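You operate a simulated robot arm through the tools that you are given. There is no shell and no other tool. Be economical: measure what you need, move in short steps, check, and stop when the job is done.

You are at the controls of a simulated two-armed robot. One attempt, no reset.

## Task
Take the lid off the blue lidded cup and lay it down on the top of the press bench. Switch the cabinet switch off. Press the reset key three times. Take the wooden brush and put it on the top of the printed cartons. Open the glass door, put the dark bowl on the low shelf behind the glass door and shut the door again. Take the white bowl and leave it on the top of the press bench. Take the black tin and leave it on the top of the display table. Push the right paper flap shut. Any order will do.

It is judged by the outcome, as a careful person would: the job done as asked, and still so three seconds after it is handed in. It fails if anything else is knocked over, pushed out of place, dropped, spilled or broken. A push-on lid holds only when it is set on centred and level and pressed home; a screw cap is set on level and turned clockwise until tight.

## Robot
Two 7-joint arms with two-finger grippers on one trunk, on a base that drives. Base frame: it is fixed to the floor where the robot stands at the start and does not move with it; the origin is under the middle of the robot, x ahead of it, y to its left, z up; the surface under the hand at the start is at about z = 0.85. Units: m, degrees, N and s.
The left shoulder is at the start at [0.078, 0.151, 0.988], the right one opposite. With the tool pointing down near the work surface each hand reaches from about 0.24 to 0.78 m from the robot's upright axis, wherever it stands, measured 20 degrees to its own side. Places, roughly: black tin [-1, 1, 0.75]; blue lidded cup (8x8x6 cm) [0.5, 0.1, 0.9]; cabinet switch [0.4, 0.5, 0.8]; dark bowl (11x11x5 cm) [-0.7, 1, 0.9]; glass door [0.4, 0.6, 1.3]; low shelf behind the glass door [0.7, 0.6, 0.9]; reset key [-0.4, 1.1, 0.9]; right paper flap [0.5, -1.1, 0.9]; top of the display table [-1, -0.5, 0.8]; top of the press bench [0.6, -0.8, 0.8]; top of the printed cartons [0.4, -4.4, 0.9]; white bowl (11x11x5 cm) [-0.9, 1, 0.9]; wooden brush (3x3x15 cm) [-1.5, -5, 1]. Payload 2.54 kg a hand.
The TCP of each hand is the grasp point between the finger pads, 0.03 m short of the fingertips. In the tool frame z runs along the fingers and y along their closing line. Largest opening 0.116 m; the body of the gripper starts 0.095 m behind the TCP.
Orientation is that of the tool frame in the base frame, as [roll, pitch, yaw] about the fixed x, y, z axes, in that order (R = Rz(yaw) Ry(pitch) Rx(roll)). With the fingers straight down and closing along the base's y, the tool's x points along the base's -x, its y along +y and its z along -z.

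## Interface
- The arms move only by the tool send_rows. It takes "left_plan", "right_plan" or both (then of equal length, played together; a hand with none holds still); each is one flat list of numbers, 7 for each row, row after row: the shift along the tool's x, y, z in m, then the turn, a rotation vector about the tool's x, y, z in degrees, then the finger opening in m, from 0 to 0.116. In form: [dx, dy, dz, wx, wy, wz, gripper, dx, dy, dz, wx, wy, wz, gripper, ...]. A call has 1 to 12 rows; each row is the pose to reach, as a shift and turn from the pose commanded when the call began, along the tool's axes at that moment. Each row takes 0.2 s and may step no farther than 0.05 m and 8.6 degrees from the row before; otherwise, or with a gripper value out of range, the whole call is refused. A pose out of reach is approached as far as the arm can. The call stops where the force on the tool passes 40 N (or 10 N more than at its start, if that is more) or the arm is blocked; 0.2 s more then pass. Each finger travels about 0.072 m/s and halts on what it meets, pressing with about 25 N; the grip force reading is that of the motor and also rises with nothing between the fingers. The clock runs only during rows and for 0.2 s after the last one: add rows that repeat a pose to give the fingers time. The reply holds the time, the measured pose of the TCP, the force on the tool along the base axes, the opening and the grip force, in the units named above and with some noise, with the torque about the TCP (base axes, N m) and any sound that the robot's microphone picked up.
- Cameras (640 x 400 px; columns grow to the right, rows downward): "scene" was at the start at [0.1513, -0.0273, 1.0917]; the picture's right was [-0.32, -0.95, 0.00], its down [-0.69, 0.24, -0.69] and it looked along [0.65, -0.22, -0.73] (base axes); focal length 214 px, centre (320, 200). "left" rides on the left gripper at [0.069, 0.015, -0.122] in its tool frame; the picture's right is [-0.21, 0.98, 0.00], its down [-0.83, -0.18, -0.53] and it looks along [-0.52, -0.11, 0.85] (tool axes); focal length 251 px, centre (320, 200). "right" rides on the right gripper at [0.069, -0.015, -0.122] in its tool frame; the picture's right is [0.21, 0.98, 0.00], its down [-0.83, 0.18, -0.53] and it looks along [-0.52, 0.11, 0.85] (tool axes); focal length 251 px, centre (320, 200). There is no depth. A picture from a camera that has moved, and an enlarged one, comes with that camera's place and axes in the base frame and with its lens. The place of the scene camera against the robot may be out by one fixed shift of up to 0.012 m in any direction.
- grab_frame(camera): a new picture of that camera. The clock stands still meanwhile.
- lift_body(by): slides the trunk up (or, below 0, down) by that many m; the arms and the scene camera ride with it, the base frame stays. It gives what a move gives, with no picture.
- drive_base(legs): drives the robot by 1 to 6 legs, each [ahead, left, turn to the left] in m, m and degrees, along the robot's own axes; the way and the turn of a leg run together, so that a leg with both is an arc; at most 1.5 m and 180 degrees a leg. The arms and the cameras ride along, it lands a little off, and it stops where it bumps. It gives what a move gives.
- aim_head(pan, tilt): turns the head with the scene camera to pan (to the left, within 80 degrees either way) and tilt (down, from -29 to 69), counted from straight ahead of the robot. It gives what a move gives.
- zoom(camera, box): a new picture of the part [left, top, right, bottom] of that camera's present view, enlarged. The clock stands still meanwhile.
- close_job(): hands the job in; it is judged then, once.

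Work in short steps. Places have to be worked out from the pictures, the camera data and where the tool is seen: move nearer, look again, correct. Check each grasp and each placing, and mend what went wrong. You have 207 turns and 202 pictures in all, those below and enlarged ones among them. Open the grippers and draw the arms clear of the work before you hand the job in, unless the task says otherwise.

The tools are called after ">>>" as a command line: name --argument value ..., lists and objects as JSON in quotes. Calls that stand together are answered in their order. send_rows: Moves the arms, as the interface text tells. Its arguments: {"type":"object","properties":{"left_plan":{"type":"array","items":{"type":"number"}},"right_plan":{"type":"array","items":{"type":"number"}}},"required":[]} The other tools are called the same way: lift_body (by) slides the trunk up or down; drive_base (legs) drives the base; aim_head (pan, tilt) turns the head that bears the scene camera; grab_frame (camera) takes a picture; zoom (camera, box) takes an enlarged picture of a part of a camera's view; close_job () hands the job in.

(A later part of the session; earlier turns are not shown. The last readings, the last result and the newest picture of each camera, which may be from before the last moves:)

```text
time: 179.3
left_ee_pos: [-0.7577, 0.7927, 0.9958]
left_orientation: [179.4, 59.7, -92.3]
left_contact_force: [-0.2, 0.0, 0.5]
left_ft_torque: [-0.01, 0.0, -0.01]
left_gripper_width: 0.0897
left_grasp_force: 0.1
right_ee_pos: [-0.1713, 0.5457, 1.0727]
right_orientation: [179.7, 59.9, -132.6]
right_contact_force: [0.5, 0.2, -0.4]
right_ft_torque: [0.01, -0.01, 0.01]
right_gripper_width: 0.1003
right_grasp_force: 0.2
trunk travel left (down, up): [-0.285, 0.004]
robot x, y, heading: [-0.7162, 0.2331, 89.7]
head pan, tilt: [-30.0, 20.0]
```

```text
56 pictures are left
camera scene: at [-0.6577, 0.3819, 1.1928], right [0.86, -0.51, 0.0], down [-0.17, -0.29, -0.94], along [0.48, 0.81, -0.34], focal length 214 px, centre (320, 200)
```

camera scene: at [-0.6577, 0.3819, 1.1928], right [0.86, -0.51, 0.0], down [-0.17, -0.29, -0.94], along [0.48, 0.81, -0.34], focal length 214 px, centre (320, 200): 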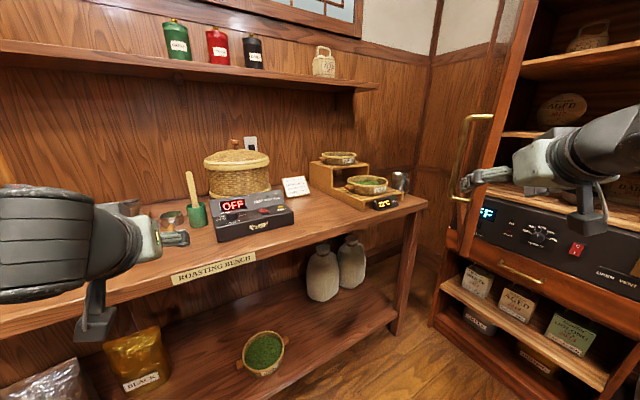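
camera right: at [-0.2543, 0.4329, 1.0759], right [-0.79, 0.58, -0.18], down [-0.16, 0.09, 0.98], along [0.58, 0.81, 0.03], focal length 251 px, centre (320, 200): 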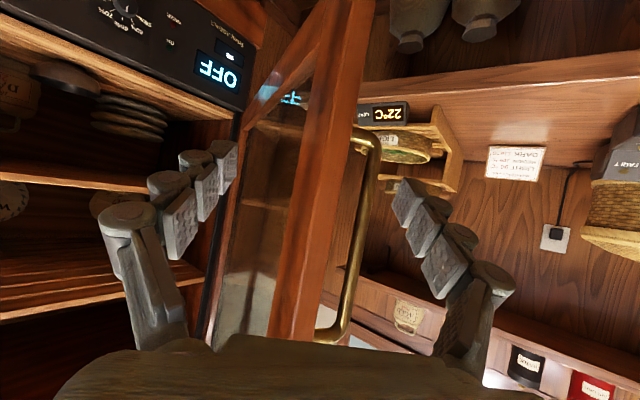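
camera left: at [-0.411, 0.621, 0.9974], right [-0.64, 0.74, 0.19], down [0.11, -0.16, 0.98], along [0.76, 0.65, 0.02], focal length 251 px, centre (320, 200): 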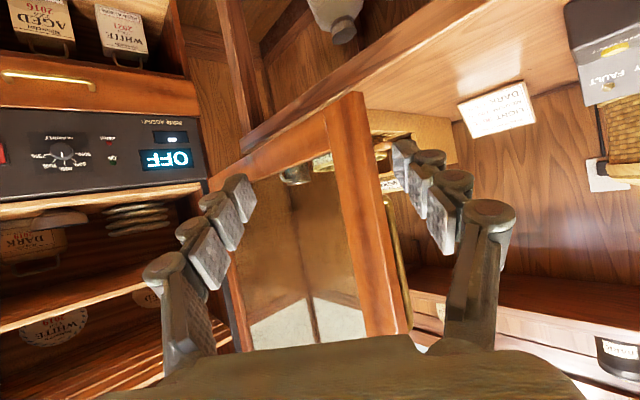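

Using the base now to carry on: strafe right and back so the outer finger keeps pushing the door closed.

>>> drive_base --legs '[[0, -0.1, 0], [-0.08, -0.08, 0], [-0.08, -0.06, 0]]'

>>> grab_frame --camera "right"

>>> grab_frame --camera "scene"

```text
time: 180.6
left_ee_pos: [-0.7032, 0.7908, 0.9946]
left_orientation: [179.6, 59.9, -92.0]
left_contact_force: [0.6, -0.3, 0.3]
left_ft_torque: [0.0, -0.03, -0.04]
left_gripper_width: 0.0901
left_grasp_force: 0.1
right_ee_pos: [-0.1258, 0.5478, 1.0698]
right_orientation: [-180.0, 59.5, -130.6]
right_contact_force: [-14.0, -7.4, 6.0]
right_ft_torque: [0.44, 0.21, 0.88]
right_gripper_width: 0.1147
right_grasp_force: 10.6
trunk travel left (down, up): [-0.285, 0.004]
robot x, y, heading: [-0.6525, 0.2335, 89.5]
head pan, tilt: [-30.0, 20.0]
stopped in leg 1: the force on the tool passed its limit at 67 N (the readings are from after the stop); the commanded pose is now the measured one
```

```text
55 pictures are left
camera right: at [-0.2057, 0.4323, 1.0734], right [-0.81, 0.55, -0.18], down [-0.16, 0.09, 0.98], along [0.56, 0.83, 0.02], focal length 251 px, centre (320, 200)
```

right: 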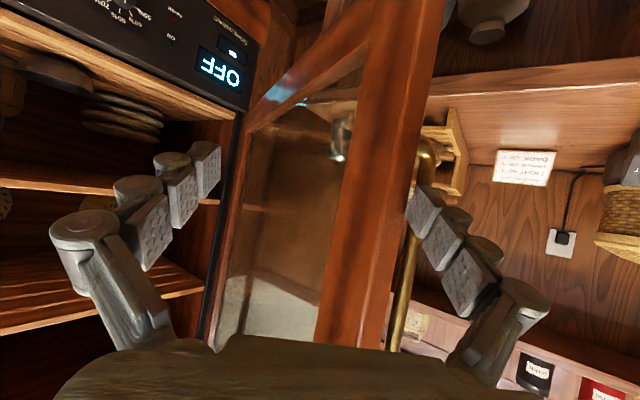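

```text
54 pictures are left
camera scene: at [-0.602, 0.3802, 1.1931], right [0.86, -0.51, 0.0], down [-0.17, -0.29, -0.94], along [0.48, 0.81, -0.34], focal length 214 px, centre (320, 200)
```

scene: 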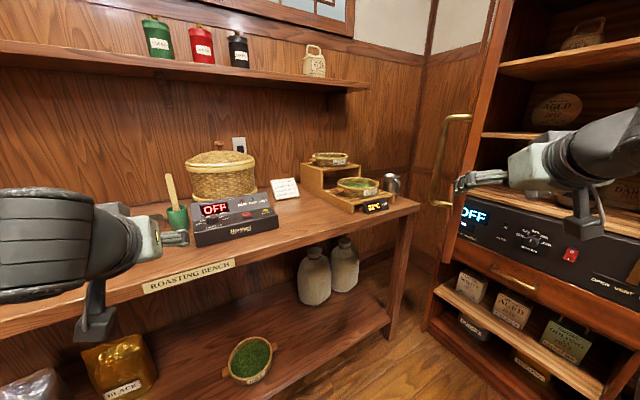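

The outer finger met the edge end-on. Step off, pull the right hand in, and reposition the base right/back for a better pulling range.

>>> drive_base --legs '[[0, 0.04, 0]]'

>>> send_rows --right_plan '[0.012, 0.02, -0.02, 0, 0, 0, 0.1, 0.025, 0.045, -0.04, 0, 0, 0, 0.1, 0.04, 0.075, -0.07, 0, 0, 0, 0.1, 0.055, 0.105, -0.09, 0, 0, 0, 0.1, 0.07, 0.135, -0.11, 0, 0, 0, 0.1]'

>>> drive_base --legs '[[0, -0.12, 0], [-0.15, -0.1, 0]]'

>>> grab_frame --camera "right"

>>> grab_frame --camera "scene"

```text
time: 181.7
left_ee_pos: [-0.7417, 0.792, 0.9963]
left_orientation: [179.3, 59.8, -92.2]
left_contact_force: [-1.2, 0.6, -0.6]
left_ft_torque: [0.02, -0.02, 0.0]
left_gripper_width: 0.09
left_grasp_force: 0.1
right_ee_pos: [-0.1624, 0.5497, 1.068]
right_orientation: [180.0, 59.2, -130.9]
right_contact_force: [0.8, 0.1, 0.2]
right_ft_torque: [-0.03, 0.02, 0.01]
right_gripper_width: 0.1
right_grasp_force: 0.0
trunk travel left (down, up): [-0.285, 0.004]
robot x, y, heading: [-0.6938, 0.2357, 89.6]
head pan, tilt: [-30.0, 20.0]
```

```text
time: 182.8
left_ee_pos: [-0.7437, 0.7929, 0.9948]
left_orientation: [179.6, 59.9, -92.0]
left_contact_force: [-0.4, 0.5, 0.1]
left_ft_torque: [-0.03, -0.01, -0.08]
left_gripper_width: 0.0901
left_grasp_force: 0.0
right_ee_pos: [-0.3545, 0.5855, 1.1472]
right_orientation: [-179.9, 59.0, -130.9]
right_contact_force: [-0.3, 1.4, 0.4]
right_ft_torque: [0.01, -0.04, -0.03]
right_gripper_width: 0.1003
right_grasp_force: 0.2
right hand out of reach, approached as far as the arm can: row 1, 2, 3, 4, 5
trunk travel left (down, up): [-0.285, 0.004]
robot x, y, heading: [-0.6922, 0.2332, 89.5]
head pan, tilt: [-30.0, 20.0]
```

```text
time: 185.0
left_ee_pos: [-0.6143, 0.7913, 0.9961]
left_orientation: [179.4, 59.8, -92.5]
left_contact_force: [0.3, 0.4, -0.3]
left_ft_torque: [-0.02, 0.03, 0.03]
left_gripper_width: 0.09
left_grasp_force: 0.1
right_ee_pos: [-0.2249, 0.5809, 1.1483]
right_orientation: [179.9, 59.0, -131.3]
right_contact_force: [0.6, -0.1, 0.1]
right_ft_torque: [0.0, -0.02, 0.0]
right_gripper_width: 0.1001
right_grasp_force: 0.0
trunk travel left (down, up): [-0.285, 0.004]
robot x, y, heading: [-0.5715, 0.234, 89.3]
head pan, tilt: [-30.0, 20.0]
stopped in leg 2: the robot was blocked; the commanded pose is now the measured one
```

```text
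53 pictures are left
camera right: at [-0.3057, 0.466, 1.1527], right [-0.81, 0.56, -0.18], down [-0.16, 0.09, 0.98], along [0.57, 0.82, 0.01], focal length 251 px, centre (320, 200)
```

right: 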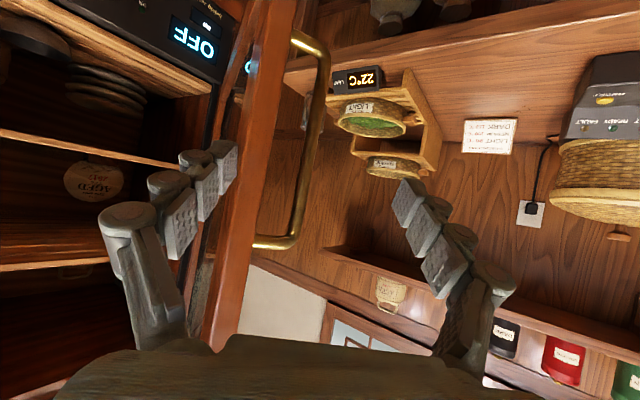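

```text
52 pictures are left
camera scene: at [-0.5139, 0.3794, 1.1928], right [0.86, -0.51, 0.0], down [-0.18, -0.29, -0.94], along [0.48, 0.81, -0.34], focal length 214 px, centre (320, 200)
```

scene: 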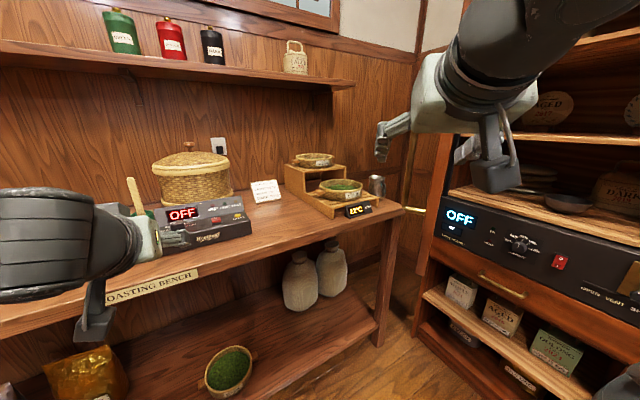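

The hand is now on the door's outer side. Close the fingers to a fist and advance past the edge on the outside.

>>> send_rows --right_plan '[0, 0.01, 0, 0, 0, 0, 0.07, 0, 0.02, 0, 0, 0, 0, 0.04, 0, 0.02, 0, 0, 0, 0, 0.01, 0, 0.02, 0, 0, 0, 0, 0, -0.01, 0.02, 0.035, 0, 0, 0, 0, -0.02, 0.02, 0.075, 0, 0, 0, 0, -0.03, 0.015, 0.115, 0, 0, 0, 0]'

>>> grab_frame --camera "right"

```text
time: 186.6
left_ee_pos: [-0.6125, 0.7923, 0.9948]
left_orientation: [179.3, 59.8, -92.5]
left_contact_force: [-0.5, 1.7, -0.5]
left_ft_torque: [0.0, 0.01, 0.02]
left_gripper_width: 0.09
left_grasp_force: 0.0
right_ee_pos: [-0.1604, 0.6756, 1.1135]
right_orientation: [179.9, 58.9, -131.2]
right_contact_force: [-0.3, -0.9, 0.2]
right_ft_torque: [0.0, 0.04, 0.01]
right_gripper_width: 0.0
right_grasp_force: 25.2
trunk travel left (down, up): [-0.285, 0.004]
robot x, y, heading: [-0.57, 0.2316, 89.1]
head pan, tilt: [-30.0, 20.0]
```

```text
51 pictures are left
camera right: at [-0.2407, 0.5606, 1.118], right [-0.81, 0.56, -0.18], down [-0.16, 0.1, 0.98], along [0.57, 0.82, 0.01], focal length 251 px, centre (320, 200)
```

right: 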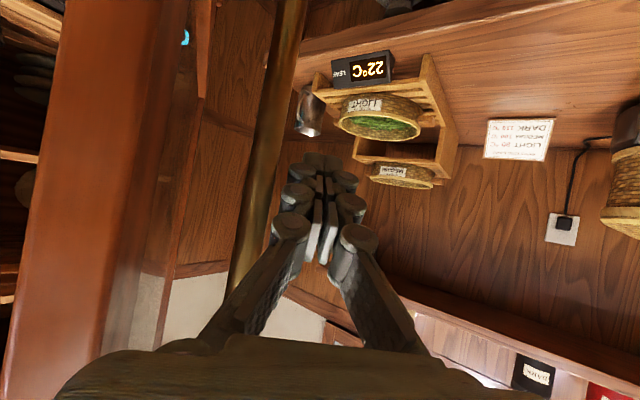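

Fist is on the outer side next to the handle. Pushing sideways (closing direction).

>>> send_rows --right_plan '[0.003, -0.035, -0.005, 0, 0, 0, 0, 0.006, -0.07, -0.01, 0, 0, 0, 0, 0.008, -0.105, -0.015, 0, 0, 0, 0, 0.008, -0.14, -0.016, 0, 0, 0, 0, 0.008, -0.175, -0.016, 0, 0, 0, 0, 0.008, -0.21, -0.014, 0, 0, 0, 0, 0.006, -0.24, -0.01, 0, 0, 0, 0]'

>>> grab_frame --camera "right"

>>> grab_frame --camera "scene"

```text
time: 188.2
left_ee_pos: [-0.6136, 0.7909, 0.9955]
left_orientation: [179.4, 59.8, -92.4]
left_contact_force: [-0.4, 0.3, 0.1]
left_ft_torque: [0.01, 0.02, 0.02]
left_gripper_width: 0.0899
left_grasp_force: 0.0
right_ee_pos: [0.0093, 0.5102, 1.1163]
right_orientation: [179.9, 59.1, -131.2]
right_contact_force: [0.3, 0.3, 0.8]
right_ft_torque: [-0.01, 0.03, 0.01]
right_gripper_width: 0.0
right_grasp_force: 24.8
trunk travel left (down, up): [-0.285, 0.004]
robot x, y, heading: [-0.5705, 0.2355, 89.1]
head pan, tilt: [-30.0, 20.0]
```

```text
50 pictures are left
camera right: at [-0.0703, 0.3943, 1.12], right [-0.81, 0.56, -0.18], down [-0.16, 0.1, 0.98], along [0.57, 0.82, 0.01], focal length 251 px, centre (320, 200)
```

right: 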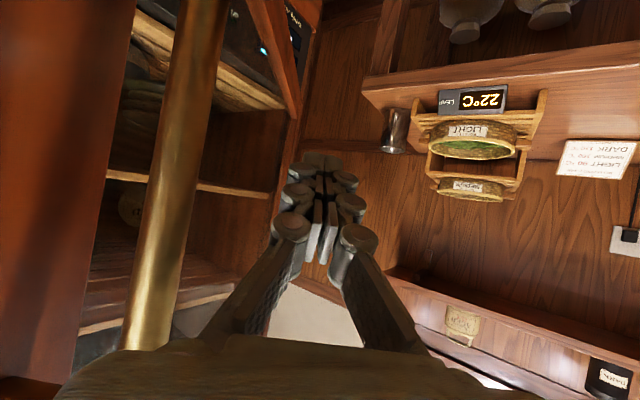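

```text
49 pictures are left
camera scene: at [-0.5139, 0.3793, 1.1928], right [0.86, -0.51, 0.0], down [-0.17, -0.29, -0.94], along [0.48, 0.81, -0.34], focal length 214 px, centre (320, 200)
```

scene: 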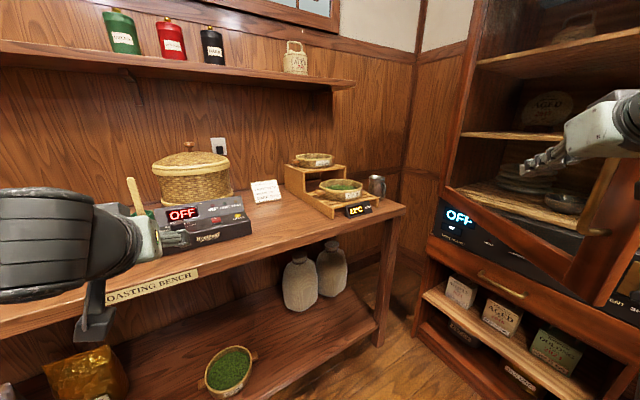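

Door is down to ~30°. Strafe the base right to push it further.

>>> drive_base --legs '[[0, -0.16, 0]]'

>>> grab_frame --camera "scene"

```text
time: 190.4
left_ee_pos: [-0.4555, 0.7892, 0.9958]
left_orientation: [179.4, 59.8, -92.5]
left_contact_force: [-0.1, 0.6, -0.1]
left_ft_torque: [0.0, 0.03, -0.02]
left_gripper_width: 0.09
left_grasp_force: 0.1
right_ee_pos: [0.1688, 0.5085, 1.1152]
right_orientation: [-179.9, 58.9, -131.3]
right_contact_force: [0.2, 0.2, -0.5]
right_ft_torque: [0.0, 0.0, 0.02]
right_gripper_width: 0.0
right_grasp_force: 25.1
trunk travel left (down, up): [-0.285, 0.004]
robot x, y, heading: [-0.4132, 0.2296, 89.3]
head pan, tilt: [-30.0, 20.0]
```

```text
48 pictures are left
camera scene: at [-0.3552, 0.3773, 1.1928], right [0.86, -0.51, 0.0], down [-0.18, -0.29, -0.94], along [0.48, 0.81, -0.34], focal length 214 px, centre (320, 200)
```

scene: 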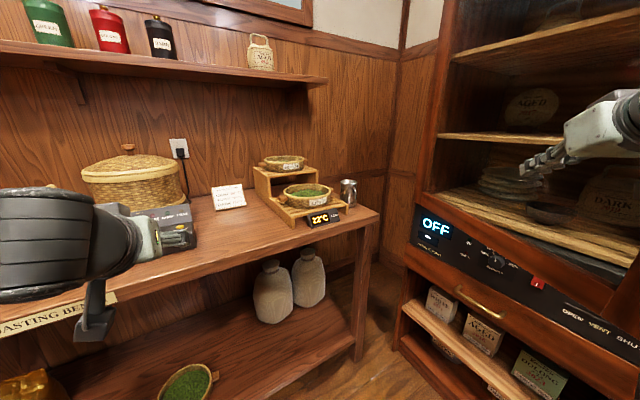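

Nearly closed. Turn to face the cabinet for the final push with the left fist on the stile.

>>> drive_base --legs '[[0, 0, -89.3]]'

>>> send_rows --left_plan '[0, 0, 0, 0, 0, 0, 0.05, 0, 0, 0, 0, 0, 0, 0.0, 0, 0, 0, 0, 0, 0, 0]'

>>> aim_head --pan 35 --tilt 15

>>> grab_frame --camera "scene"

```text
time: 194.6
left_ee_pos: [0.1445, 0.2947, 0.995]
left_orientation: [179.4, 59.8, 179.6]
left_contact_force: [-0.1, -0.8, -0.6]
left_ft_torque: [0.02, -0.01, 0.0]
left_gripper_width: 0.0899
left_grasp_force: 0.1
right_ee_pos: [-0.1138, -0.3383, 1.1158]
right_orientation: [179.9, 59.0, 140.9]
right_contact_force: [0.2, -0.7, -0.1]
right_ft_torque: [-0.01, 0.03, -0.02]
right_gripper_width: 0.0002
right_grasp_force: 25.0
trunk travel left (down, up): [-0.285, 0.004]
robot x, y, heading: [-0.4073, 0.2318, 1.4]
head pan, tilt: [-30.0, 20.0]
```

```text
time: 195.4
left_ee_pos: [0.1442, 0.2941, 0.9955]
left_orientation: [179.3, 59.8, 179.5]
left_contact_force: [-0.2, -0.5, -0.5]
left_ft_torque: [-0.02, 0.02, -0.03]
left_gripper_width: 0.0
left_grasp_force: 13.4
right_ee_pos: [-0.1134, -0.3387, 1.1147]
right_orientation: [180.0, 59.0, 140.8]
right_contact_force: [0.6, 0.3, -1.3]
right_ft_torque: [0.01, -0.01, -0.01]
right_gripper_width: 0.0
right_grasp_force: 24.4
trunk travel left (down, up): [-0.285, 0.004]
robot x, y, heading: [-0.4085, 0.2308, 1.4]
head pan, tilt: [-30.0, 20.0]
```

```text
time: 196.8
left_ee_pos: [0.1451, 0.2942, 0.9951]
left_orientation: [179.4, 59.8, 179.6]
left_contact_force: [0.4, -0.6, 1.2]
left_ft_torque: [0.03, 0.02, -0.03]
left_gripper_width: 0.0
left_grasp_force: 24.9
right_ee_pos: [-0.1143, -0.3394, 1.116]
right_orientation: [180.0, 59.0, 140.9]
right_contact_force: [0.2, 0.1, -0.6]
right_ft_torque: [0.01, -0.01, 0.0]
right_gripper_width: 0.0
right_grasp_force: 25.1
trunk travel left (down, up): [-0.285, 0.004]
robot x, y, heading: [-0.4133, 0.2321, 1.3]
head pan, tilt: [35.0, 15.0]
```

```text
47 pictures are left
camera scene: at [-0.2607, 0.2861, 1.2009], right [0.59, -0.81, 0.0], down [-0.21, -0.15, -0.97], along [0.78, 0.57, -0.26], focal length 214 px, centre (320, 200)
```

scene: 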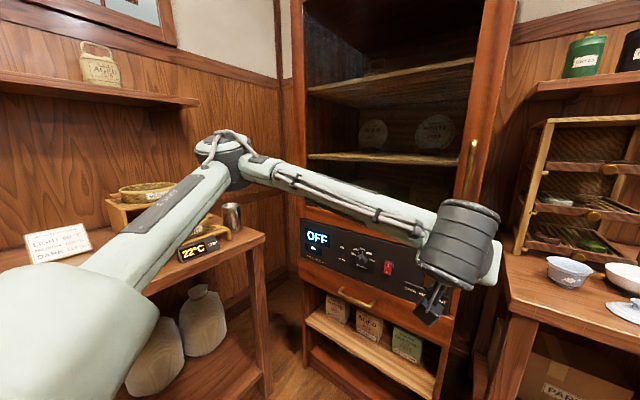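

Door looks nearly shut. Drive forward, then press the stile with the arm.

>>> drive_base --legs '[[0.175, 0, 0]]'

>>> send_rows --left_plan '[-0.005, 0.0, 0.0087, 0, 0, 0, 0, -0.01, 0.0, 0.0173, 0, 0, 0, 0, -0.015, 0.0, 0.026, 0, 0, 0, 0, -0.02, 0.0, 0.0346, 0, 0, 0, 0, -0.025, 0, 0.0433, 0, 0, 0, 0, -0.03, 0, 0.052, 0, 0, 0, 0]'

>>> grab_frame --camera "left"

>>> grab_frame --camera "scene"

```text
time: 198.2
left_ee_pos: [0.3166, 0.2989, 0.9951]
left_orientation: [179.3, 59.8, 179.6]
left_contact_force: [1.0, 0.3, -0.6]
left_ft_torque: [-0.01, -0.04, 0.0]
left_gripper_width: 0.0
left_grasp_force: 24.6
right_ee_pos: [0.0593, -0.3358, 1.1169]
right_orientation: [180.0, 59.0, 140.9]
right_contact_force: [0.0, -0.4, -0.6]
right_ft_torque: [-0.04, 0.03, -0.01]
right_gripper_width: 0.0
right_grasp_force: 25.6
trunk travel left (down, up): [-0.285, 0.004]
robot x, y, heading: [-0.2388, 0.234, 1.4]
head pan, tilt: [35.0, 15.0]
```

```text
time: 199.4
left_ee_pos: [0.3521, 0.3001, 0.9939]
left_orientation: [179.5, 59.5, 179.2]
left_contact_force: [-21.5, 5.1, 6.5]
left_ft_torque: [0.05, -0.12, 0.17]
left_gripper_width: 0.006
left_grasp_force: 29.0
left hand out of reach, approached as far as the arm can: row 5
right_ee_pos: [0.0561, -0.3336, 1.1181]
right_orientation: [179.9, 59.1, 140.9]
right_contact_force: [-0.5, 0.0, 0.0]
right_ft_torque: [0.03, -0.02, -0.02]
right_gripper_width: 0.0
right_grasp_force: 25.3
trunk travel left (down, up): [-0.285, 0.004]
robot x, y, heading: [-0.2388, 0.2356, 1.2]
head pan, tilt: [35.0, 15.0]
stopped in row 5 (left hand): the force on the tool passed its limit at 49 N (the readings are from after the stop); the commanded pose is now the measured one
```

```text
46 pictures are left
camera left: at [0.2129, 0.316, 0.9979], right [0.12, 0.98, 0.19], down [-0.04, -0.19, 0.98], along [0.99, -0.12, 0.02], focal length 251 px, centre (320, 200)
```

left: 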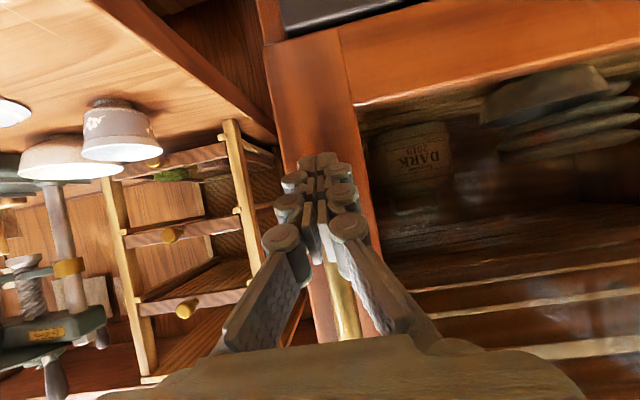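

```text
45 pictures are left
camera scene: at [-0.0926, 0.2913, 1.2016], right [0.59, -0.8, 0.0], down [-0.21, -0.15, -0.97], along [0.78, 0.57, -0.26], focal length 214 px, centre (320, 200)
```

scene: 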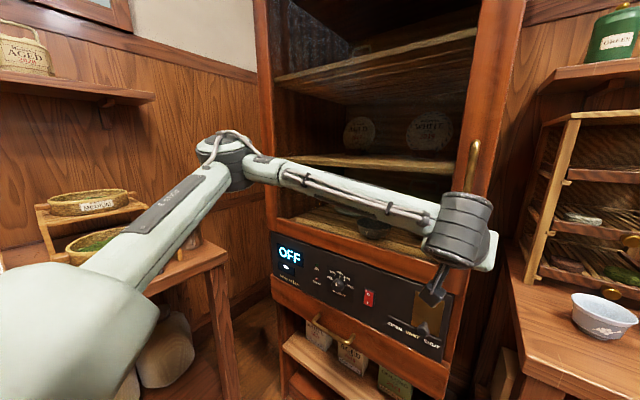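

Firm stop at 49 N with the door flush: shut. Back off, turn the left hand to vertical, and face the desk for the tin.

>>> drive_base --legs '[[-0.17, 0, 0]]'

>>> send_rows --left_plan '[0, 0.01, 0, 0, 8, 0, 0.03, 0, 0.02, 0, 0, 16, 0, 0.05, 0, 0.03, 0, 0, 24, 0, 0.07, 0, 0.04, 0, 0, 32, 0, 0.09, -0.01, 0.05, 0, 0, 40, 0, 0.1, -0.02, 0.06, -0.01, 0, 48, 0, 0.11, -0.03, 0.07, -0.02, 0, 56, 0, 0.11, -0.03, 0.08, -0.02, 0, 59.8, 0, 0.11]'

>>> grab_frame --camera "scene"

>>> drive_base --legs '[[0, 0, 88.7], [0.1, 0, 0], [0, 0.48, 0], [0.1, 0, 0]]'

```text
time: 200.8
left_ee_pos: [0.1867, 0.2992, 0.9923]
left_orientation: [179.3, 59.3, 179.2]
left_contact_force: [-0.6, -0.3, 0.7]
left_ft_torque: [-0.02, -0.01, 0.02]
left_gripper_width: 0.0
left_grasp_force: 28.4
right_ee_pos: [-0.1081, -0.3372, 1.117]
right_orientation: [180.0, 59.0, 140.9]
right_contact_force: [0.1, 0.2, -0.9]
right_ft_torque: [0.0, -0.02, 0.01]
right_gripper_width: 0.0
right_grasp_force: 24.9
trunk travel left (down, up): [-0.285, 0.004]
robot x, y, heading: [-0.4105, 0.2322, 1.7]
head pan, tilt: [35.0, 15.0]
```

```text
time: 202.6
left_ee_pos: [0.1434, 0.4254, 1.0543]
left_orientation: [179.9, -0.6, 179.8]
left_contact_force: [-1.4, 1.3, -0.7]
left_ft_torque: [-0.11, -0.05, -0.01]
left_gripper_width: 0.1104
left_grasp_force: 0.5
left hand out of reach, approached as far as the arm can: row 6, 7, 8
right_ee_pos: [-0.1087, -0.3351, 1.1165]
right_orientation: [-180.0, 59.1, 141.2]
right_contact_force: [-1.6, 1.1, 0.9]
right_ft_torque: [0.0, 0.0, 0.02]
right_gripper_width: 0.0
right_grasp_force: 25.5
trunk travel left (down, up): [-0.285, 0.004]
robot x, y, heading: [-0.4081, 0.2311, 1.1]
head pan, tilt: [35.0, 15.0]
```

```text
44 pictures are left
camera scene: at [-0.2589, 0.2893, 1.2011], right [0.6, -0.8, 0.0], down [-0.21, -0.16, -0.97], along [0.78, 0.57, -0.26], focal length 214 px, centre (320, 200)
```

scene: 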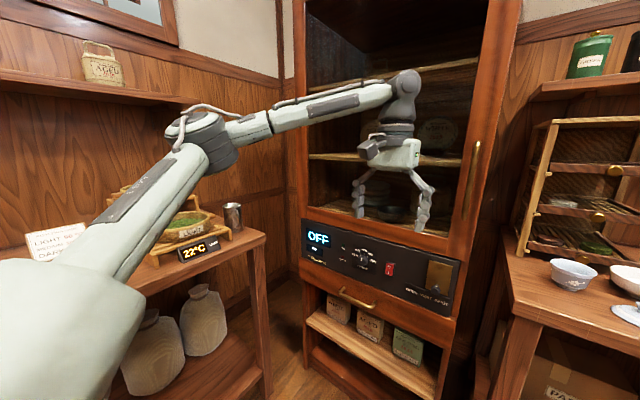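

```text
time: 213.1
left_ee_pos: [-1.0492, 1.003, 1.0528]
left_orientation: [179.7, -0.7, -92.9]
left_contact_force: [-0.8, -0.3, -0.4]
left_ft_torque: [-0.05, 0.02, -0.01]
left_gripper_width: 0.1101
left_grasp_force: 0.1
right_ee_pos: [-0.3008, 0.7153, 1.1147]
right_orientation: [-180.0, 58.9, -131.4]
right_contact_force: [0.4, 0.3, 0.8]
right_ft_torque: [-0.02, 0.0, -0.02]
right_gripper_width: 0.0001
right_grasp_force: 25.0
trunk travel left (down, up): [-0.285, 0.004]
robot x, y, heading: [-0.8863, 0.4371, 88.9]
head pan, tilt: [35.0, 15.0]
```

The door is shut. I'm now at the desk with the left hand near the tin; look from the left camera.

>>> grab_frame --camera "left"

```text
43 pictures are left
camera left: at [-1.0666, 0.9345, 1.1754], right [-0.96, 0.26, 0.0], down [0.22, 0.82, 0.52], along [0.13, 0.51, -0.85], focal length 251 px, centre (320, 200)
```

left: 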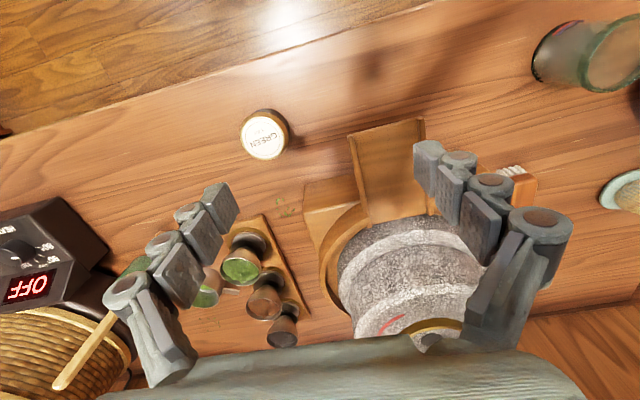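

Tin at ≈(-0.980, 1.009), top ≈0.885, Ø≈0.057. Descend over it with 0.09 opening and grip.

>>> send_rows --left_plan '[-0.005, -0.035, 0.0, 0, 0, 0, 0.1, -0.0095, -0.069, 0.02, 0, 0, 0, 0.09, -0.0095, -0.069, 0.06, 0, 0, 0, 0.09, -0.0095, -0.069, 0.1, 0, 0, 0, 0.09, -0.0095, -0.069, 0.13, 0, 0, 0, 0.09]'

>>> grab_frame --camera "left"

```text
time: 214.3
left_ee_pos: [-0.9905, 1.0004, 0.9222]
left_orientation: [179.8, -0.4, -92.8]
left_contact_force: [-0.5, -0.3, -0.5]
left_ft_torque: [-0.02, -0.02, -0.01]
left_gripper_width: 0.0898
left_grasp_force: 0.1
left hand out of reach, approached as far as the arm can: row 1, 2, 3, 4, 5
right_ee_pos: [-0.3018, 0.7137, 1.1163]
right_orientation: [-179.9, 59.0, -131.5]
right_contact_force: [0.7, 1.1, 0.9]
right_ft_torque: [0.0, 0.02, 0.01]
right_gripper_width: 0.0
right_grasp_force: 25.2
trunk travel left (down, up): [-0.285, 0.004]
robot x, y, heading: [-0.8852, 0.4393, 88.5]
head pan, tilt: [35.0, 15.0]
```

```text
42 pictures are left
camera left: at [-1.0076, 0.9328, 1.0445], right [-0.97, 0.26, 0.0], down [0.22, 0.82, 0.53], along [0.14, 0.51, -0.85], focal length 251 px, centre (320, 200)
```

left: 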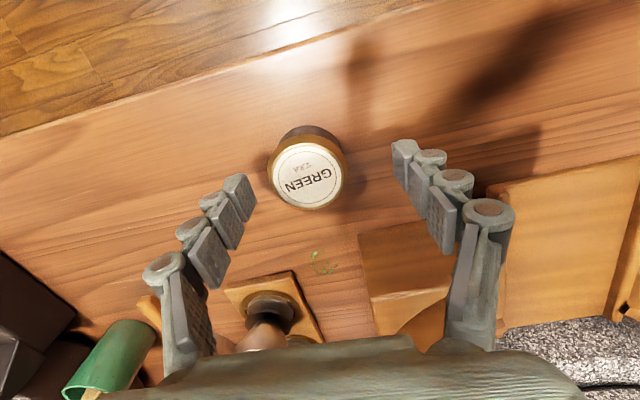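

Tin refined at (-0.978, 1.006). Correct laterally, lower the trunk 4 cm, close.

>>> send_rows --left_plan '[-0.005, -0.012, 0, 0, 0, 0, 0.09, -0.005, -0.012, 0, 0, 0, 0, 0.09]'

>>> lift_body --by -0.04

>>> grab_frame --camera "left"

```text
time: 214.9
left_ee_pos: [-0.9906, 0.9982, 0.9224]
left_orientation: [179.8, -0.6, -92.8]
left_contact_force: [-0.1, -1.0, 0.0]
left_ft_torque: [-0.06, -0.02, 0.0]
left_gripper_width: 0.0899
left_grasp_force: 0.1
left hand out of reach, approached as far as the arm can: row 1, 2
right_ee_pos: [-0.3017, 0.7136, 1.1169]
right_orientation: [180.0, 59.0, -131.6]
right_contact_force: [0.4, 0.4, -0.6]
right_ft_torque: [0.0, 0.02, 0.01]
right_gripper_width: 0.0
right_grasp_force: 25.3
trunk travel left (down, up): [-0.285, 0.004]
robot x, y, heading: [-0.8845, 0.4405, 89.1]
head pan, tilt: [35.0, 15.0]
```

```text
time: 215.7
left_ee_pos: [-0.9906, 0.9991, 0.8823]
left_orientation: [179.8, -0.5, -92.9]
left_contact_force: [-0.5, -0.3, 0.2]
left_ft_torque: [0.02, -0.01, -0.02]
left_gripper_width: 0.0897
left_grasp_force: 0.1
right_ee_pos: [-0.3015, 0.7144, 1.0766]
right_orientation: [-180.0, 59.0, -131.6]
right_contact_force: [0.8, -0.6, -0.1]
right_ft_torque: [-0.02, 0.01, 0.01]
right_gripper_width: 0.0001
right_grasp_force: 25.4
trunk travel left (down, up): [-0.245, 0.044]
robot x, y, heading: [-0.8846, 0.4373, 88.8]
head pan, tilt: [35.0, 15.0]
```

```text
41 pictures are left
camera left: at [-1.0064, 0.9305, 1.0056], right [-0.96, 0.26, 0.0], down [0.22, 0.82, 0.53], along [0.14, 0.51, -0.85], focal length 251 px, centre (320, 200)
```

left: 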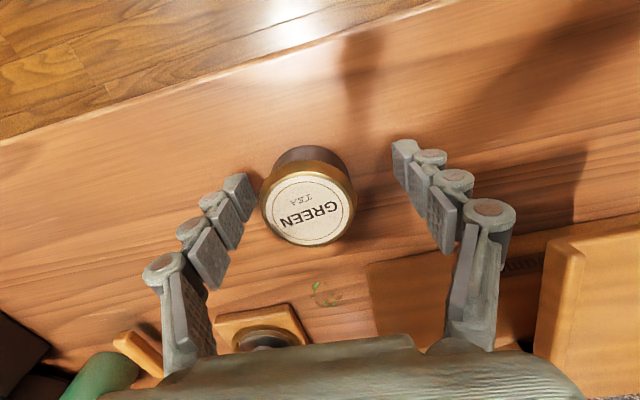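

Tin is between the fingers; closing (it will centre itself).

>>> send_rows --left_plan '[0, 0, 0, 0, 0, 0, 0.07, 0, 0, 0, 0, 0, 0, 0.05, 0, 0, 0, 0, 0, 0, 0.03, 0, 0, 0, 0, 0, 0, 0.03]'

>>> lift_body --by 0.04

>>> grab_frame --camera "left"

```text
time: 216.7
left_ee_pos: [-0.9892, 0.9983, 0.8824]
left_orientation: [179.7, -0.4, -93.0]
left_contact_force: [0.3, -0.2, 1.4]
left_ft_torque: [-0.05, -0.05, -0.01]
left_gripper_width: 0.054
left_grasp_force: 25.1
right_ee_pos: [-0.3015, 0.7129, 1.075]
right_orientation: [-179.9, 58.9, -131.7]
right_contact_force: [-0.1, -1.2, 0.2]
right_ft_torque: [0.03, -0.01, 0.04]
right_gripper_width: 0.0
right_grasp_force: 25.2
trunk travel left (down, up): [-0.245, 0.044]
robot x, y, heading: [-0.891, 0.4439, 89.0]
head pan, tilt: [35.0, 15.0]
```

```text
time: 217.6
left_ee_pos: [-0.9896, 0.9986, 0.9217]
left_orientation: [179.7, -0.5, -92.8]
left_contact_force: [0.0, 0.4, -0.9]
left_ft_torque: [-0.02, 0.03, -0.01]
left_gripper_width: 0.0542
left_grasp_force: 25.0
right_ee_pos: [-0.3022, 0.7134, 1.1158]
right_orientation: [180.0, 59.0, -131.6]
right_contact_force: [-0.2, -0.2, 0.1]
right_ft_torque: [-0.01, -0.01, 0.03]
right_gripper_width: 0.0
right_grasp_force: 24.7
trunk travel left (down, up): [-0.285, 0.004]
robot x, y, heading: [-0.8845, 0.4399, 88.7]
head pan, tilt: [35.0, 15.0]
```

```text
40 pictures are left
camera left: at [-1.0064, 0.9308, 1.0452], right [-0.97, 0.26, 0.0], down [0.22, 0.82, 0.53], along [0.14, 0.51, -0.85], focal length 251 px, centre (320, 200)
```

left: 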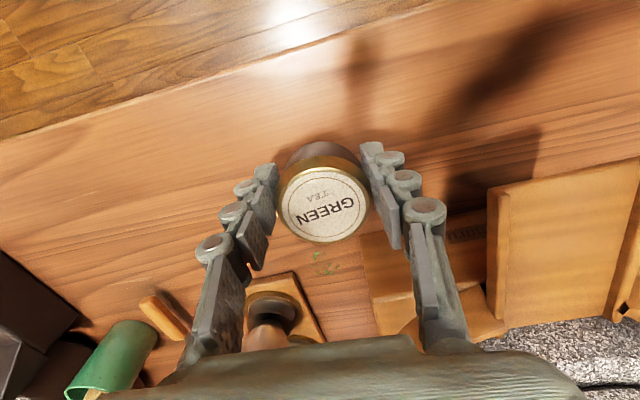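

Tin is held. Tuck the right hand in (tool down), back off a bit, then turn clockwise toward the display table.

>>> send_rows --right_plan '[0.01, 0.03, -0.02, 0, 8, 0, 0, 0.02, 0.06, -0.04, 0, 16, 0, 0, 0.035, 0.09, -0.06, 0, 24, 0, 0, 0.05, 0.12, -0.08, 0, 32, 0, 0, 0.065, 0.15, -0.1, 0, 40, 0, 0, 0.08, 0.18, -0.12, 0, 48, 0, 0, 0.09, 0.2, -0.14, 0, 56, 0, 0, 0.1, 0.21, -0.15, 0, 59, 0, 0]'

>>> drive_base --legs '[[-0.11, 0, 0], [0, 0, -90]]'

>>> aim_head --pan -75 --tilt 35

>>> grab_frame --camera "scene"

```text
time: 219.4
left_ee_pos: [-0.9897, 0.9992, 0.9232]
left_orientation: [179.8, -0.5, -92.8]
left_contact_force: [0.5, 0.3, -0.7]
left_ft_torque: [-0.04, 0.0, -0.03]
left_gripper_width: 0.0541
left_grasp_force: 25.0
right_ee_pos: [-0.5761, 0.7178, 1.1083]
right_orientation: [-179.9, -0.2, -131.6]
right_contact_force: [-0.8, -0.4, -0.6]
right_ft_torque: [-0.01, -0.01, -0.01]
right_gripper_width: 0.0
right_grasp_force: 24.9
trunk travel left (down, up): [-0.285, 0.004]
robot x, y, heading: [-0.8819, 0.4374, 88.9]
head pan, tilt: [35.0, 15.0]
```

```text
time: 224.5
left_ee_pos: [-0.3263, 0.4314, 0.922]
left_orientation: [179.8, -0.5, 176.7]
left_contact_force: [0.0, -0.5, -0.6]
left_ft_torque: [-0.01, 0.02, -0.01]
left_gripper_width: 0.0535
left_grasp_force: 25.0
right_ee_pos: [-0.6105, 0.0222, 1.1065]
right_orientation: [180.0, 0.0, 137.8]
right_contact_force: [0.8, -0.4, 0.4]
right_ft_torque: [-0.02, 0.0, -0.01]
right_gripper_width: 0.0004
right_grasp_force: 25.1
trunk travel left (down, up): [-0.285, 0.004]
robot x, y, heading: [-0.8855, 0.3297, -1.3]
head pan, tilt: [35.0, 15.0]
```

```text
time: 226.4
left_ee_pos: [-0.3263, 0.4324, 0.922]
left_orientation: [179.8, -0.5, 176.7]
left_contact_force: [0.4, 0.5, -1.8]
left_ft_torque: [-0.01, 0.01, -0.01]
left_gripper_width: 0.0539
left_grasp_force: 25.3
right_ee_pos: [-0.6089, 0.0231, 1.107]
right_orientation: [180.0, 0.0, 137.9]
right_contact_force: [-0.8, 0.1, 0.0]
right_ft_torque: [-0.01, 0.04, -0.02]
right_gripper_width: 0.0001
right_grasp_force: 25.2
trunk travel left (down, up): [-0.285, 0.004]
robot x, y, heading: [-0.8868, 0.3314, -1.3]
head pan, tilt: [-75.0, 35.0]
```

```text
39 pictures are left
camera scene: at [-0.7895, 0.242, 1.169], right [-0.97, -0.23, 0.0], down [-0.13, 0.56, -0.82], along [0.19, -0.8, -0.57], focal length 214 px, centre (320, 200)
```

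scene: 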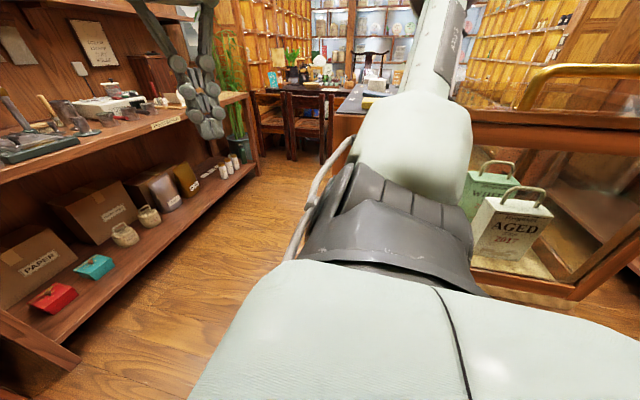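

A glass-fronted display table is beyond. Turn another 90° to face it and look.

>>> drive_base --legs '[[0, 0, -88]]'

>>> aim_head --pan 0 --tilt 40

>>> grab_frame --camera "scene"

```text
time: 228.6
left_ee_pos: [-0.3552, 0.1258, 0.9235]
left_orientation: [179.8, -0.5, 145.0]
left_contact_force: [0.3, 0.4, -0.5]
left_ft_torque: [0.04, 0.01, -0.02]
left_gripper_width: 0.0537
left_grasp_force: 25.5
right_ee_pos: [-0.8119, -0.0678, 1.1074]
right_orientation: [179.4, -0.8, 106.8]
right_contact_force: [-2.7, 9.8, 3.4]
right_ft_torque: [0.15, 0.07, -0.13]
right_gripper_width: 0.0002
right_grasp_force: 24.3
trunk travel left (down, up): [-0.285, 0.004]
robot x, y, heading: [-0.8852, 0.3297, -33.2]
head pan, tilt: [-75.0, 35.0]
stopped in leg 1: the force on the tool passed its limit at 48 N (the readings are from after the stop); the commanded pose is now the measured one
```

```text
time: 230.0
left_ee_pos: [-0.3559, 0.1261, 0.9231]
left_orientation: [179.8, -0.4, 145.0]
left_contact_force: [-0.5, 0.6, -0.2]
left_ft_torque: [-0.04, 0.0, 0.0]
left_gripper_width: 0.0539
left_grasp_force: 25.0
right_ee_pos: [-0.8114, -0.0676, 1.1076]
right_orientation: [179.4, -0.7, 106.7]
right_contact_force: [-3.2, 17.2, -3.0]
right_ft_torque: [0.4, 0.02, -0.17]
right_gripper_width: 0.0
right_grasp_force: 25.2
trunk travel left (down, up): [-0.285, 0.004]
robot x, y, heading: [-0.8862, 0.3287, -33.4]
head pan, tilt: [0.0, 40.0]
```

```text
38 pictures are left
camera scene: at [-0.7502, 0.2481, 1.1616], right [-0.55, -0.84, 0.0], down [-0.54, 0.35, -0.77], along [0.64, -0.42, -0.64], focal length 214 px, centre (320, 200)
```

scene: 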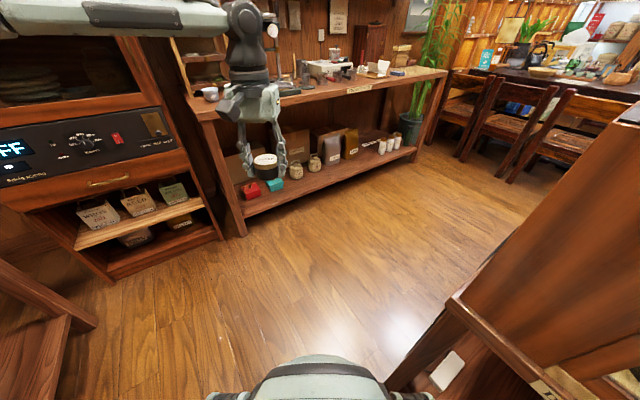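

The right hand touched the display case's tall back panel (stopped). I turn back and go round to its open (east) side; raising the left hand too.

>>> drive_base --legs '[[0, 0, 33]]'

>>> send_rows --left_plan '[0.02, 0, -0.04, 0, 0, 0, 0.03, 0.04, 0, -0.08, 0, 0, 0, 0.03, 0.06, 0, -0.12, 0, 0, 0, 0.03]'

>>> drive_base --legs '[[0.55, 0, 0], [0, -0.68, 0], [0, 0, -100]]'

>>> aim_head --pan -60 --tilt 30

>>> grab_frame --camera "scene"

```text
time: 232.1
left_ee_pos: [-0.3278, 0.4459, 0.923]
left_orientation: [179.7, -0.5, 178.0]
left_contact_force: [0.0, 0.4, -0.4]
left_ft_torque: [-0.02, -0.03, 0.0]
left_gripper_width: 0.0541
left_grasp_force: 24.9
right_ee_pos: [-0.6054, 0.0333, 1.1066]
right_orientation: [179.4, -0.8, 139.6]
right_contact_force: [0.6, 0.7, 0.5]
right_ft_torque: [-0.04, -0.01, -0.01]
right_gripper_width: 0.0001
right_grasp_force: 25.0
trunk travel left (down, up): [-0.285, 0.004]
robot x, y, heading: [-0.8863, 0.3295, -0.5]
head pan, tilt: [0.0, 40.0]
```

```text
time: 232.9
left_ee_pos: [-0.3903, 0.4466, 1.0446]
left_orientation: [179.7, -0.4, 178.1]
left_contact_force: [-0.5, 0.2, -1.0]
left_ft_torque: [-0.01, -0.01, 0.03]
left_gripper_width: 0.0539
left_grasp_force: 24.6
right_ee_pos: [-0.6054, 0.0333, 1.1068]
right_orientation: [179.2, -0.7, 139.6]
right_contact_force: [0.0, -1.2, -0.7]
right_ft_torque: [0.03, -0.02, 0.02]
right_gripper_width: 0.0
right_grasp_force: 24.6
trunk travel left (down, up): [-0.285, 0.004]
robot x, y, heading: [-0.8813, 0.3316, -0.4]
head pan, tilt: [0.0, 40.0]
```

```text
time: 246.9
left_ee_pos: [-0.3142, -0.859, 1.0429]
left_orientation: [179.7, -0.5, 77.4]
left_contact_force: [-1.2, 0.2, -1.1]
left_ft_torque: [0.01, 0.04, -0.01]
left_gripper_width: 0.0537
left_grasp_force: 25.0
right_ee_pos: [-0.679, -0.5695, 1.1069]
right_orientation: [179.4, -0.8, 38.9]
right_contact_force: [0.5, 1.0, -0.1]
right_ft_torque: [0.0, -0.02, 0.0]
right_gripper_width: 0.0
right_grasp_force: 25.0
trunk travel left (down, up): [-0.285, 0.004]
robot x, y, heading: [-0.3339, -0.3439, -101.3]
head pan, tilt: [0.0, 40.0]
```

```text
time: 248.2
left_ee_pos: [-0.314, -0.8584, 1.0436]
left_orientation: [179.7, -0.5, 77.4]
left_contact_force: [-0.8, -0.2, -1.3]
left_ft_torque: [0.03, 0.0, 0.0]
left_gripper_width: 0.054
left_grasp_force: 25.1
right_ee_pos: [-0.6782, -0.5695, 1.1068]
right_orientation: [179.4, -0.8, 39.0]
right_contact_force: [0.2, 0.1, 0.4]
right_ft_torque: [0.02, 0.01, -0.01]
right_gripper_width: 0.0001
right_grasp_force: 24.9
trunk travel left (down, up): [-0.285, 0.004]
robot x, y, heading: [-0.3367, -0.3459, -100.8]
head pan, tilt: [-60.0, 30.0]
```

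```text
37 pictures are left
camera scene: at [-0.4256, -0.4457, 1.1767], right [-0.33, 0.95, 0.0], down [0.47, 0.16, -0.87], along [-0.82, -0.28, -0.5], focal length 214 px, centre (320, 200)
```

scene: 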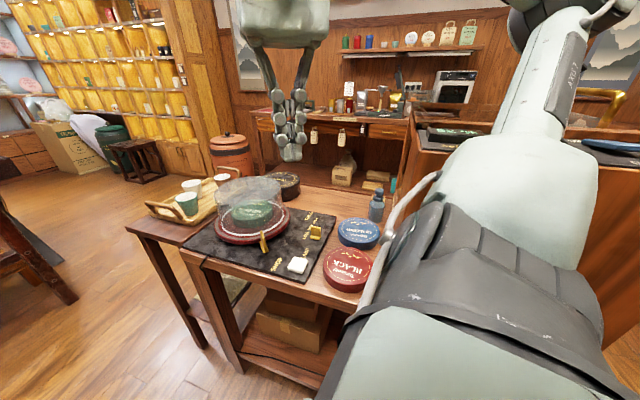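

The display table: mat, dome, red/blue tins; bare wood free behind the mat near (-1.015, -0.60). Reposition and face it.

>>> drive_base --legs '[[0.139, 0.072, 0], [0, 0, -79]]'

>>> aim_head --pan 0 --tilt 35

>>> grab_frame --camera "scene"

```text
time: 253.1
left_ee_pos: [-0.7892, -0.6179, 1.0436]
left_orientation: [179.7, -0.5, -1.4]
left_contact_force: [-0.4, -0.6, -1.0]
left_ft_torque: [0.01, 0.01, -0.05]
left_gripper_width: 0.0539
left_grasp_force: 25.5
right_ee_pos: [-0.5771, -0.2048, 1.1069]
right_orientation: [179.4, -0.8, -39.8]
right_contact_force: [0.2, 0.1, 0.4]
right_ft_torque: [-0.03, 0.01, 0.01]
right_gripper_width: 0.0
right_grasp_force: 24.8
trunk travel left (down, up): [-0.285, 0.004]
robot x, y, heading: [-0.294, -0.4977, -179.6]
head pan, tilt: [-60.0, 30.0]
```

```text
time: 254.4
left_ee_pos: [-0.7878, -0.6183, 1.0426]
left_orientation: [179.7, -0.5, -1.4]
left_contact_force: [0.2, 0.0, -1.3]
left_ft_torque: [-0.02, 0.02, 0.03]
left_gripper_width: 0.0538
left_grasp_force: 24.9
right_ee_pos: [-0.5782, -0.204, 1.1068]
right_orientation: [179.4, -0.8, -39.8]
right_contact_force: [0.9, -0.3, -1.0]
right_ft_torque: [0.0, 0.02, -0.01]
right_gripper_width: 0.0
right_grasp_force: 25.3
trunk travel left (down, up): [-0.285, 0.004]
robot x, y, heading: [-0.2939, -0.5005, -179.7]
head pan, tilt: [0.0, 35.0]
```

```text
36 pictures are left
camera scene: at [-0.4412, -0.5004, 1.169], right [0.0, 1.0, 0.0], down [0.57, 0.0, -0.82], along [-0.82, 0.0, -0.57], focal length 214 px, centre (320, 200)
```

scene: 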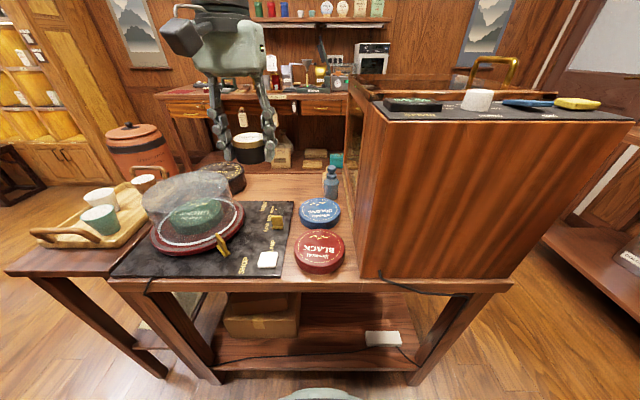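

Free wood at ≈(-1.03, -0.61). Extending the left hand there at height.

>>> send_rows --left_plan '[-0.04, -0.002, 0, 0, 0, 0, 0.03, -0.08, -0.004, 0.01, 0, 0, 0, 0.03, -0.12, -0.006, 0.02, 0, 0, 0, 0.03, -0.16, -0.008, 0.03, 0, 0, 0, 0.03, -0.2, -0.008, 0.04, 0, 0, 0, 0.03, -0.24, -0.008, 0.05, 0, 0, 0, 0.03]'

>>> grab_frame --camera "left"

```text
time: 255.8
left_ee_pos: [-0.9188, -0.6903, 0.972]
left_orientation: [179.9, -0.3, -1.4]
left_contact_force: [-0.3, 0.1, -1.8]
left_ft_torque: [0.0, -0.03, -0.03]
left_gripper_width: 0.0538
left_grasp_force: 25.1
left hand out of reach, approached as far as the arm can: row 1, 2, 3, 4, 5, 6
right_ee_pos: [-0.5767, -0.2036, 1.1082]
right_orientation: [179.4, -0.7, -39.8]
right_contact_force: [-0.2, -0.8, 0.1]
right_ft_torque: [0.0, 0.0, 0.02]
right_gripper_width: 0.0
right_grasp_force: 25.0
trunk travel left (down, up): [-0.285, 0.004]
robot x, y, heading: [-0.2976, -0.4979, -179.8]
head pan, tilt: [0.0, 35.0]
```

```text
35 pictures are left
camera left: at [-0.8502, -0.7077, 1.0948], right [-0.24, -0.97, 0.0], down [-0.82, 0.2, 0.53], along [-0.51, 0.13, -0.85], focal length 251 px, centre (320, 200)
```

left: 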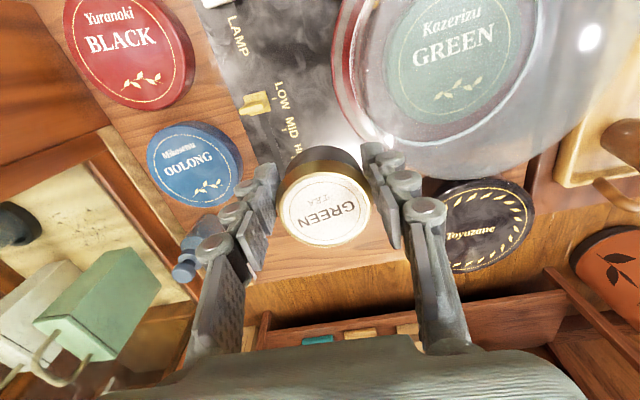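

Reach falls short and drifts toward the dome. Move the base slightly forward/right, then go on with more downward reach.

>>> drive_base --legs '[[0.03, -0.07, 0]]'

>>> send_rows --left_plan '[0, 0, 0.02, 0, 0, 0, 0.03, 0, 0, 0.04, 0, 0, 0, 0.03, 0, 0, 0.06, 0, 0, 0, 0.03]'

>>> grab_frame --camera "left"

```text
time: 257.1
left_ee_pos: [-0.9499, -0.6211, 0.9712]
left_orientation: [179.9, -0.3, -1.4]
left_contact_force: [-0.3, 0.1, -0.7]
left_ft_torque: [-0.03, -0.02, 0.0]
left_gripper_width: 0.0539
left_grasp_force: 25.5
right_ee_pos: [-0.6076, -0.1341, 1.1066]
right_orientation: [179.4, -0.9, -39.8]
right_contact_force: [-0.1, 0.0, 0.1]
right_ft_torque: [-0.03, -0.03, -0.04]
right_gripper_width: 0.0001
right_grasp_force: 25.1
trunk travel left (down, up): [-0.285, 0.004]
robot x, y, heading: [-0.3233, -0.4331, -179.9]
head pan, tilt: [0.0, 35.0]
```

```text
time: 257.9
left_ee_pos: [-0.9489, -0.6232, 0.9123]
left_orientation: [-180.0, -0.3, -1.4]
left_contact_force: [0.4, -0.8, -1.7]
left_ft_torque: [0.04, -0.04, -0.07]
left_gripper_width: 0.0536
left_grasp_force: 25.1
right_ee_pos: [-0.6079, -0.1344, 1.1066]
right_orientation: [179.4, -0.8, -39.8]
right_contact_force: [-0.4, 0.4, -0.8]
right_ft_torque: [0.01, -0.02, -0.02]
right_gripper_width: 0.0
right_grasp_force: 24.9
trunk travel left (down, up): [-0.285, 0.004]
robot x, y, heading: [-0.3268, -0.4306, -179.7]
head pan, tilt: [0.0, 35.0]
```

```text
34 pictures are left
camera left: at [-0.8799, -0.6403, 1.0351], right [-0.24, -0.97, 0.0], down [-0.82, 0.2, 0.53], along [-0.51, 0.13, -0.85], focal length 251 px, centre (320, 200)
```

left: 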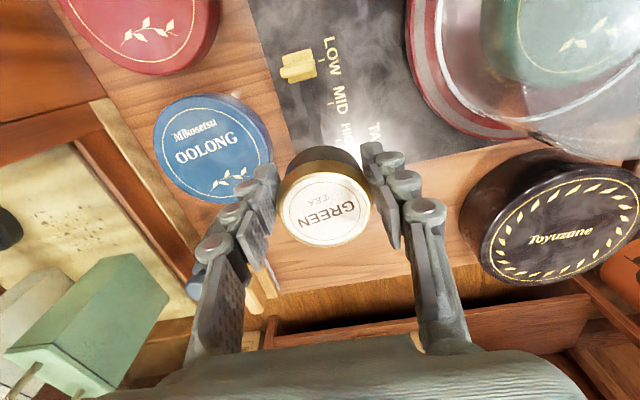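

Now moves are exact. Forward 8.5 cm while descending gently.

>>> send_rows --left_plan '[-0.03, 0, 0.0, 0, 0, 0, 0.03, -0.06, 0, 0.01, 0, 0, 0, 0.03, -0.085, 0, 0.025, 0, 0, 0, 0.03, -0.085, 0, 0.045, 0, 0, 0, 0.03]'

>>> grab_frame --camera "left"

```text
time: 258.9
left_ee_pos: [-0.9729, -0.6553, 0.8851]
left_orientation: [179.8, -0.1, -1.4]
left_contact_force: [-0.5, 0.4, -0.2]
left_ft_torque: [-0.01, -0.03, 0.01]
left_gripper_width: 0.0539
left_grasp_force: 24.7
left hand out of reach, approached as far as the arm can: row 1, 2, 3, 4
right_ee_pos: [-0.607, -0.1354, 1.1073]
right_orientation: [179.5, -0.8, -39.8]
right_contact_force: [0.8, 0.9, -0.5]
right_ft_torque: [-0.02, -0.02, 0.0]
right_gripper_width: 0.0001
right_grasp_force: 25.1
trunk travel left (down, up): [-0.285, 0.004]
robot x, y, heading: [-0.3247, -0.4314, -179.8]
head pan, tilt: [0.0, 35.0]
```

```text
33 pictures are left
camera left: at [-0.9028, -0.6724, 1.0083], right [-0.24, -0.97, 0.0], down [-0.82, 0.2, 0.53], along [-0.52, 0.13, -0.85], focal length 251 px, centre (320, 200)
```

left: 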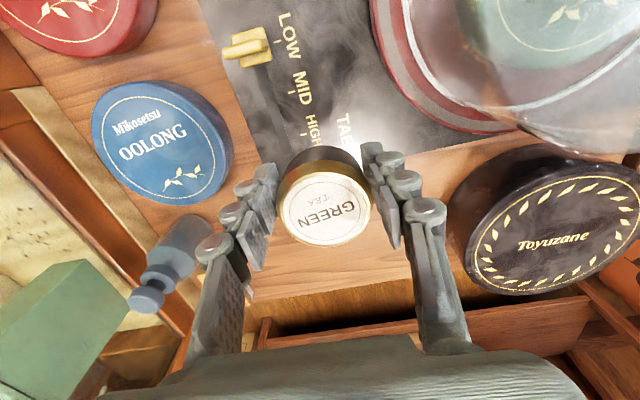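

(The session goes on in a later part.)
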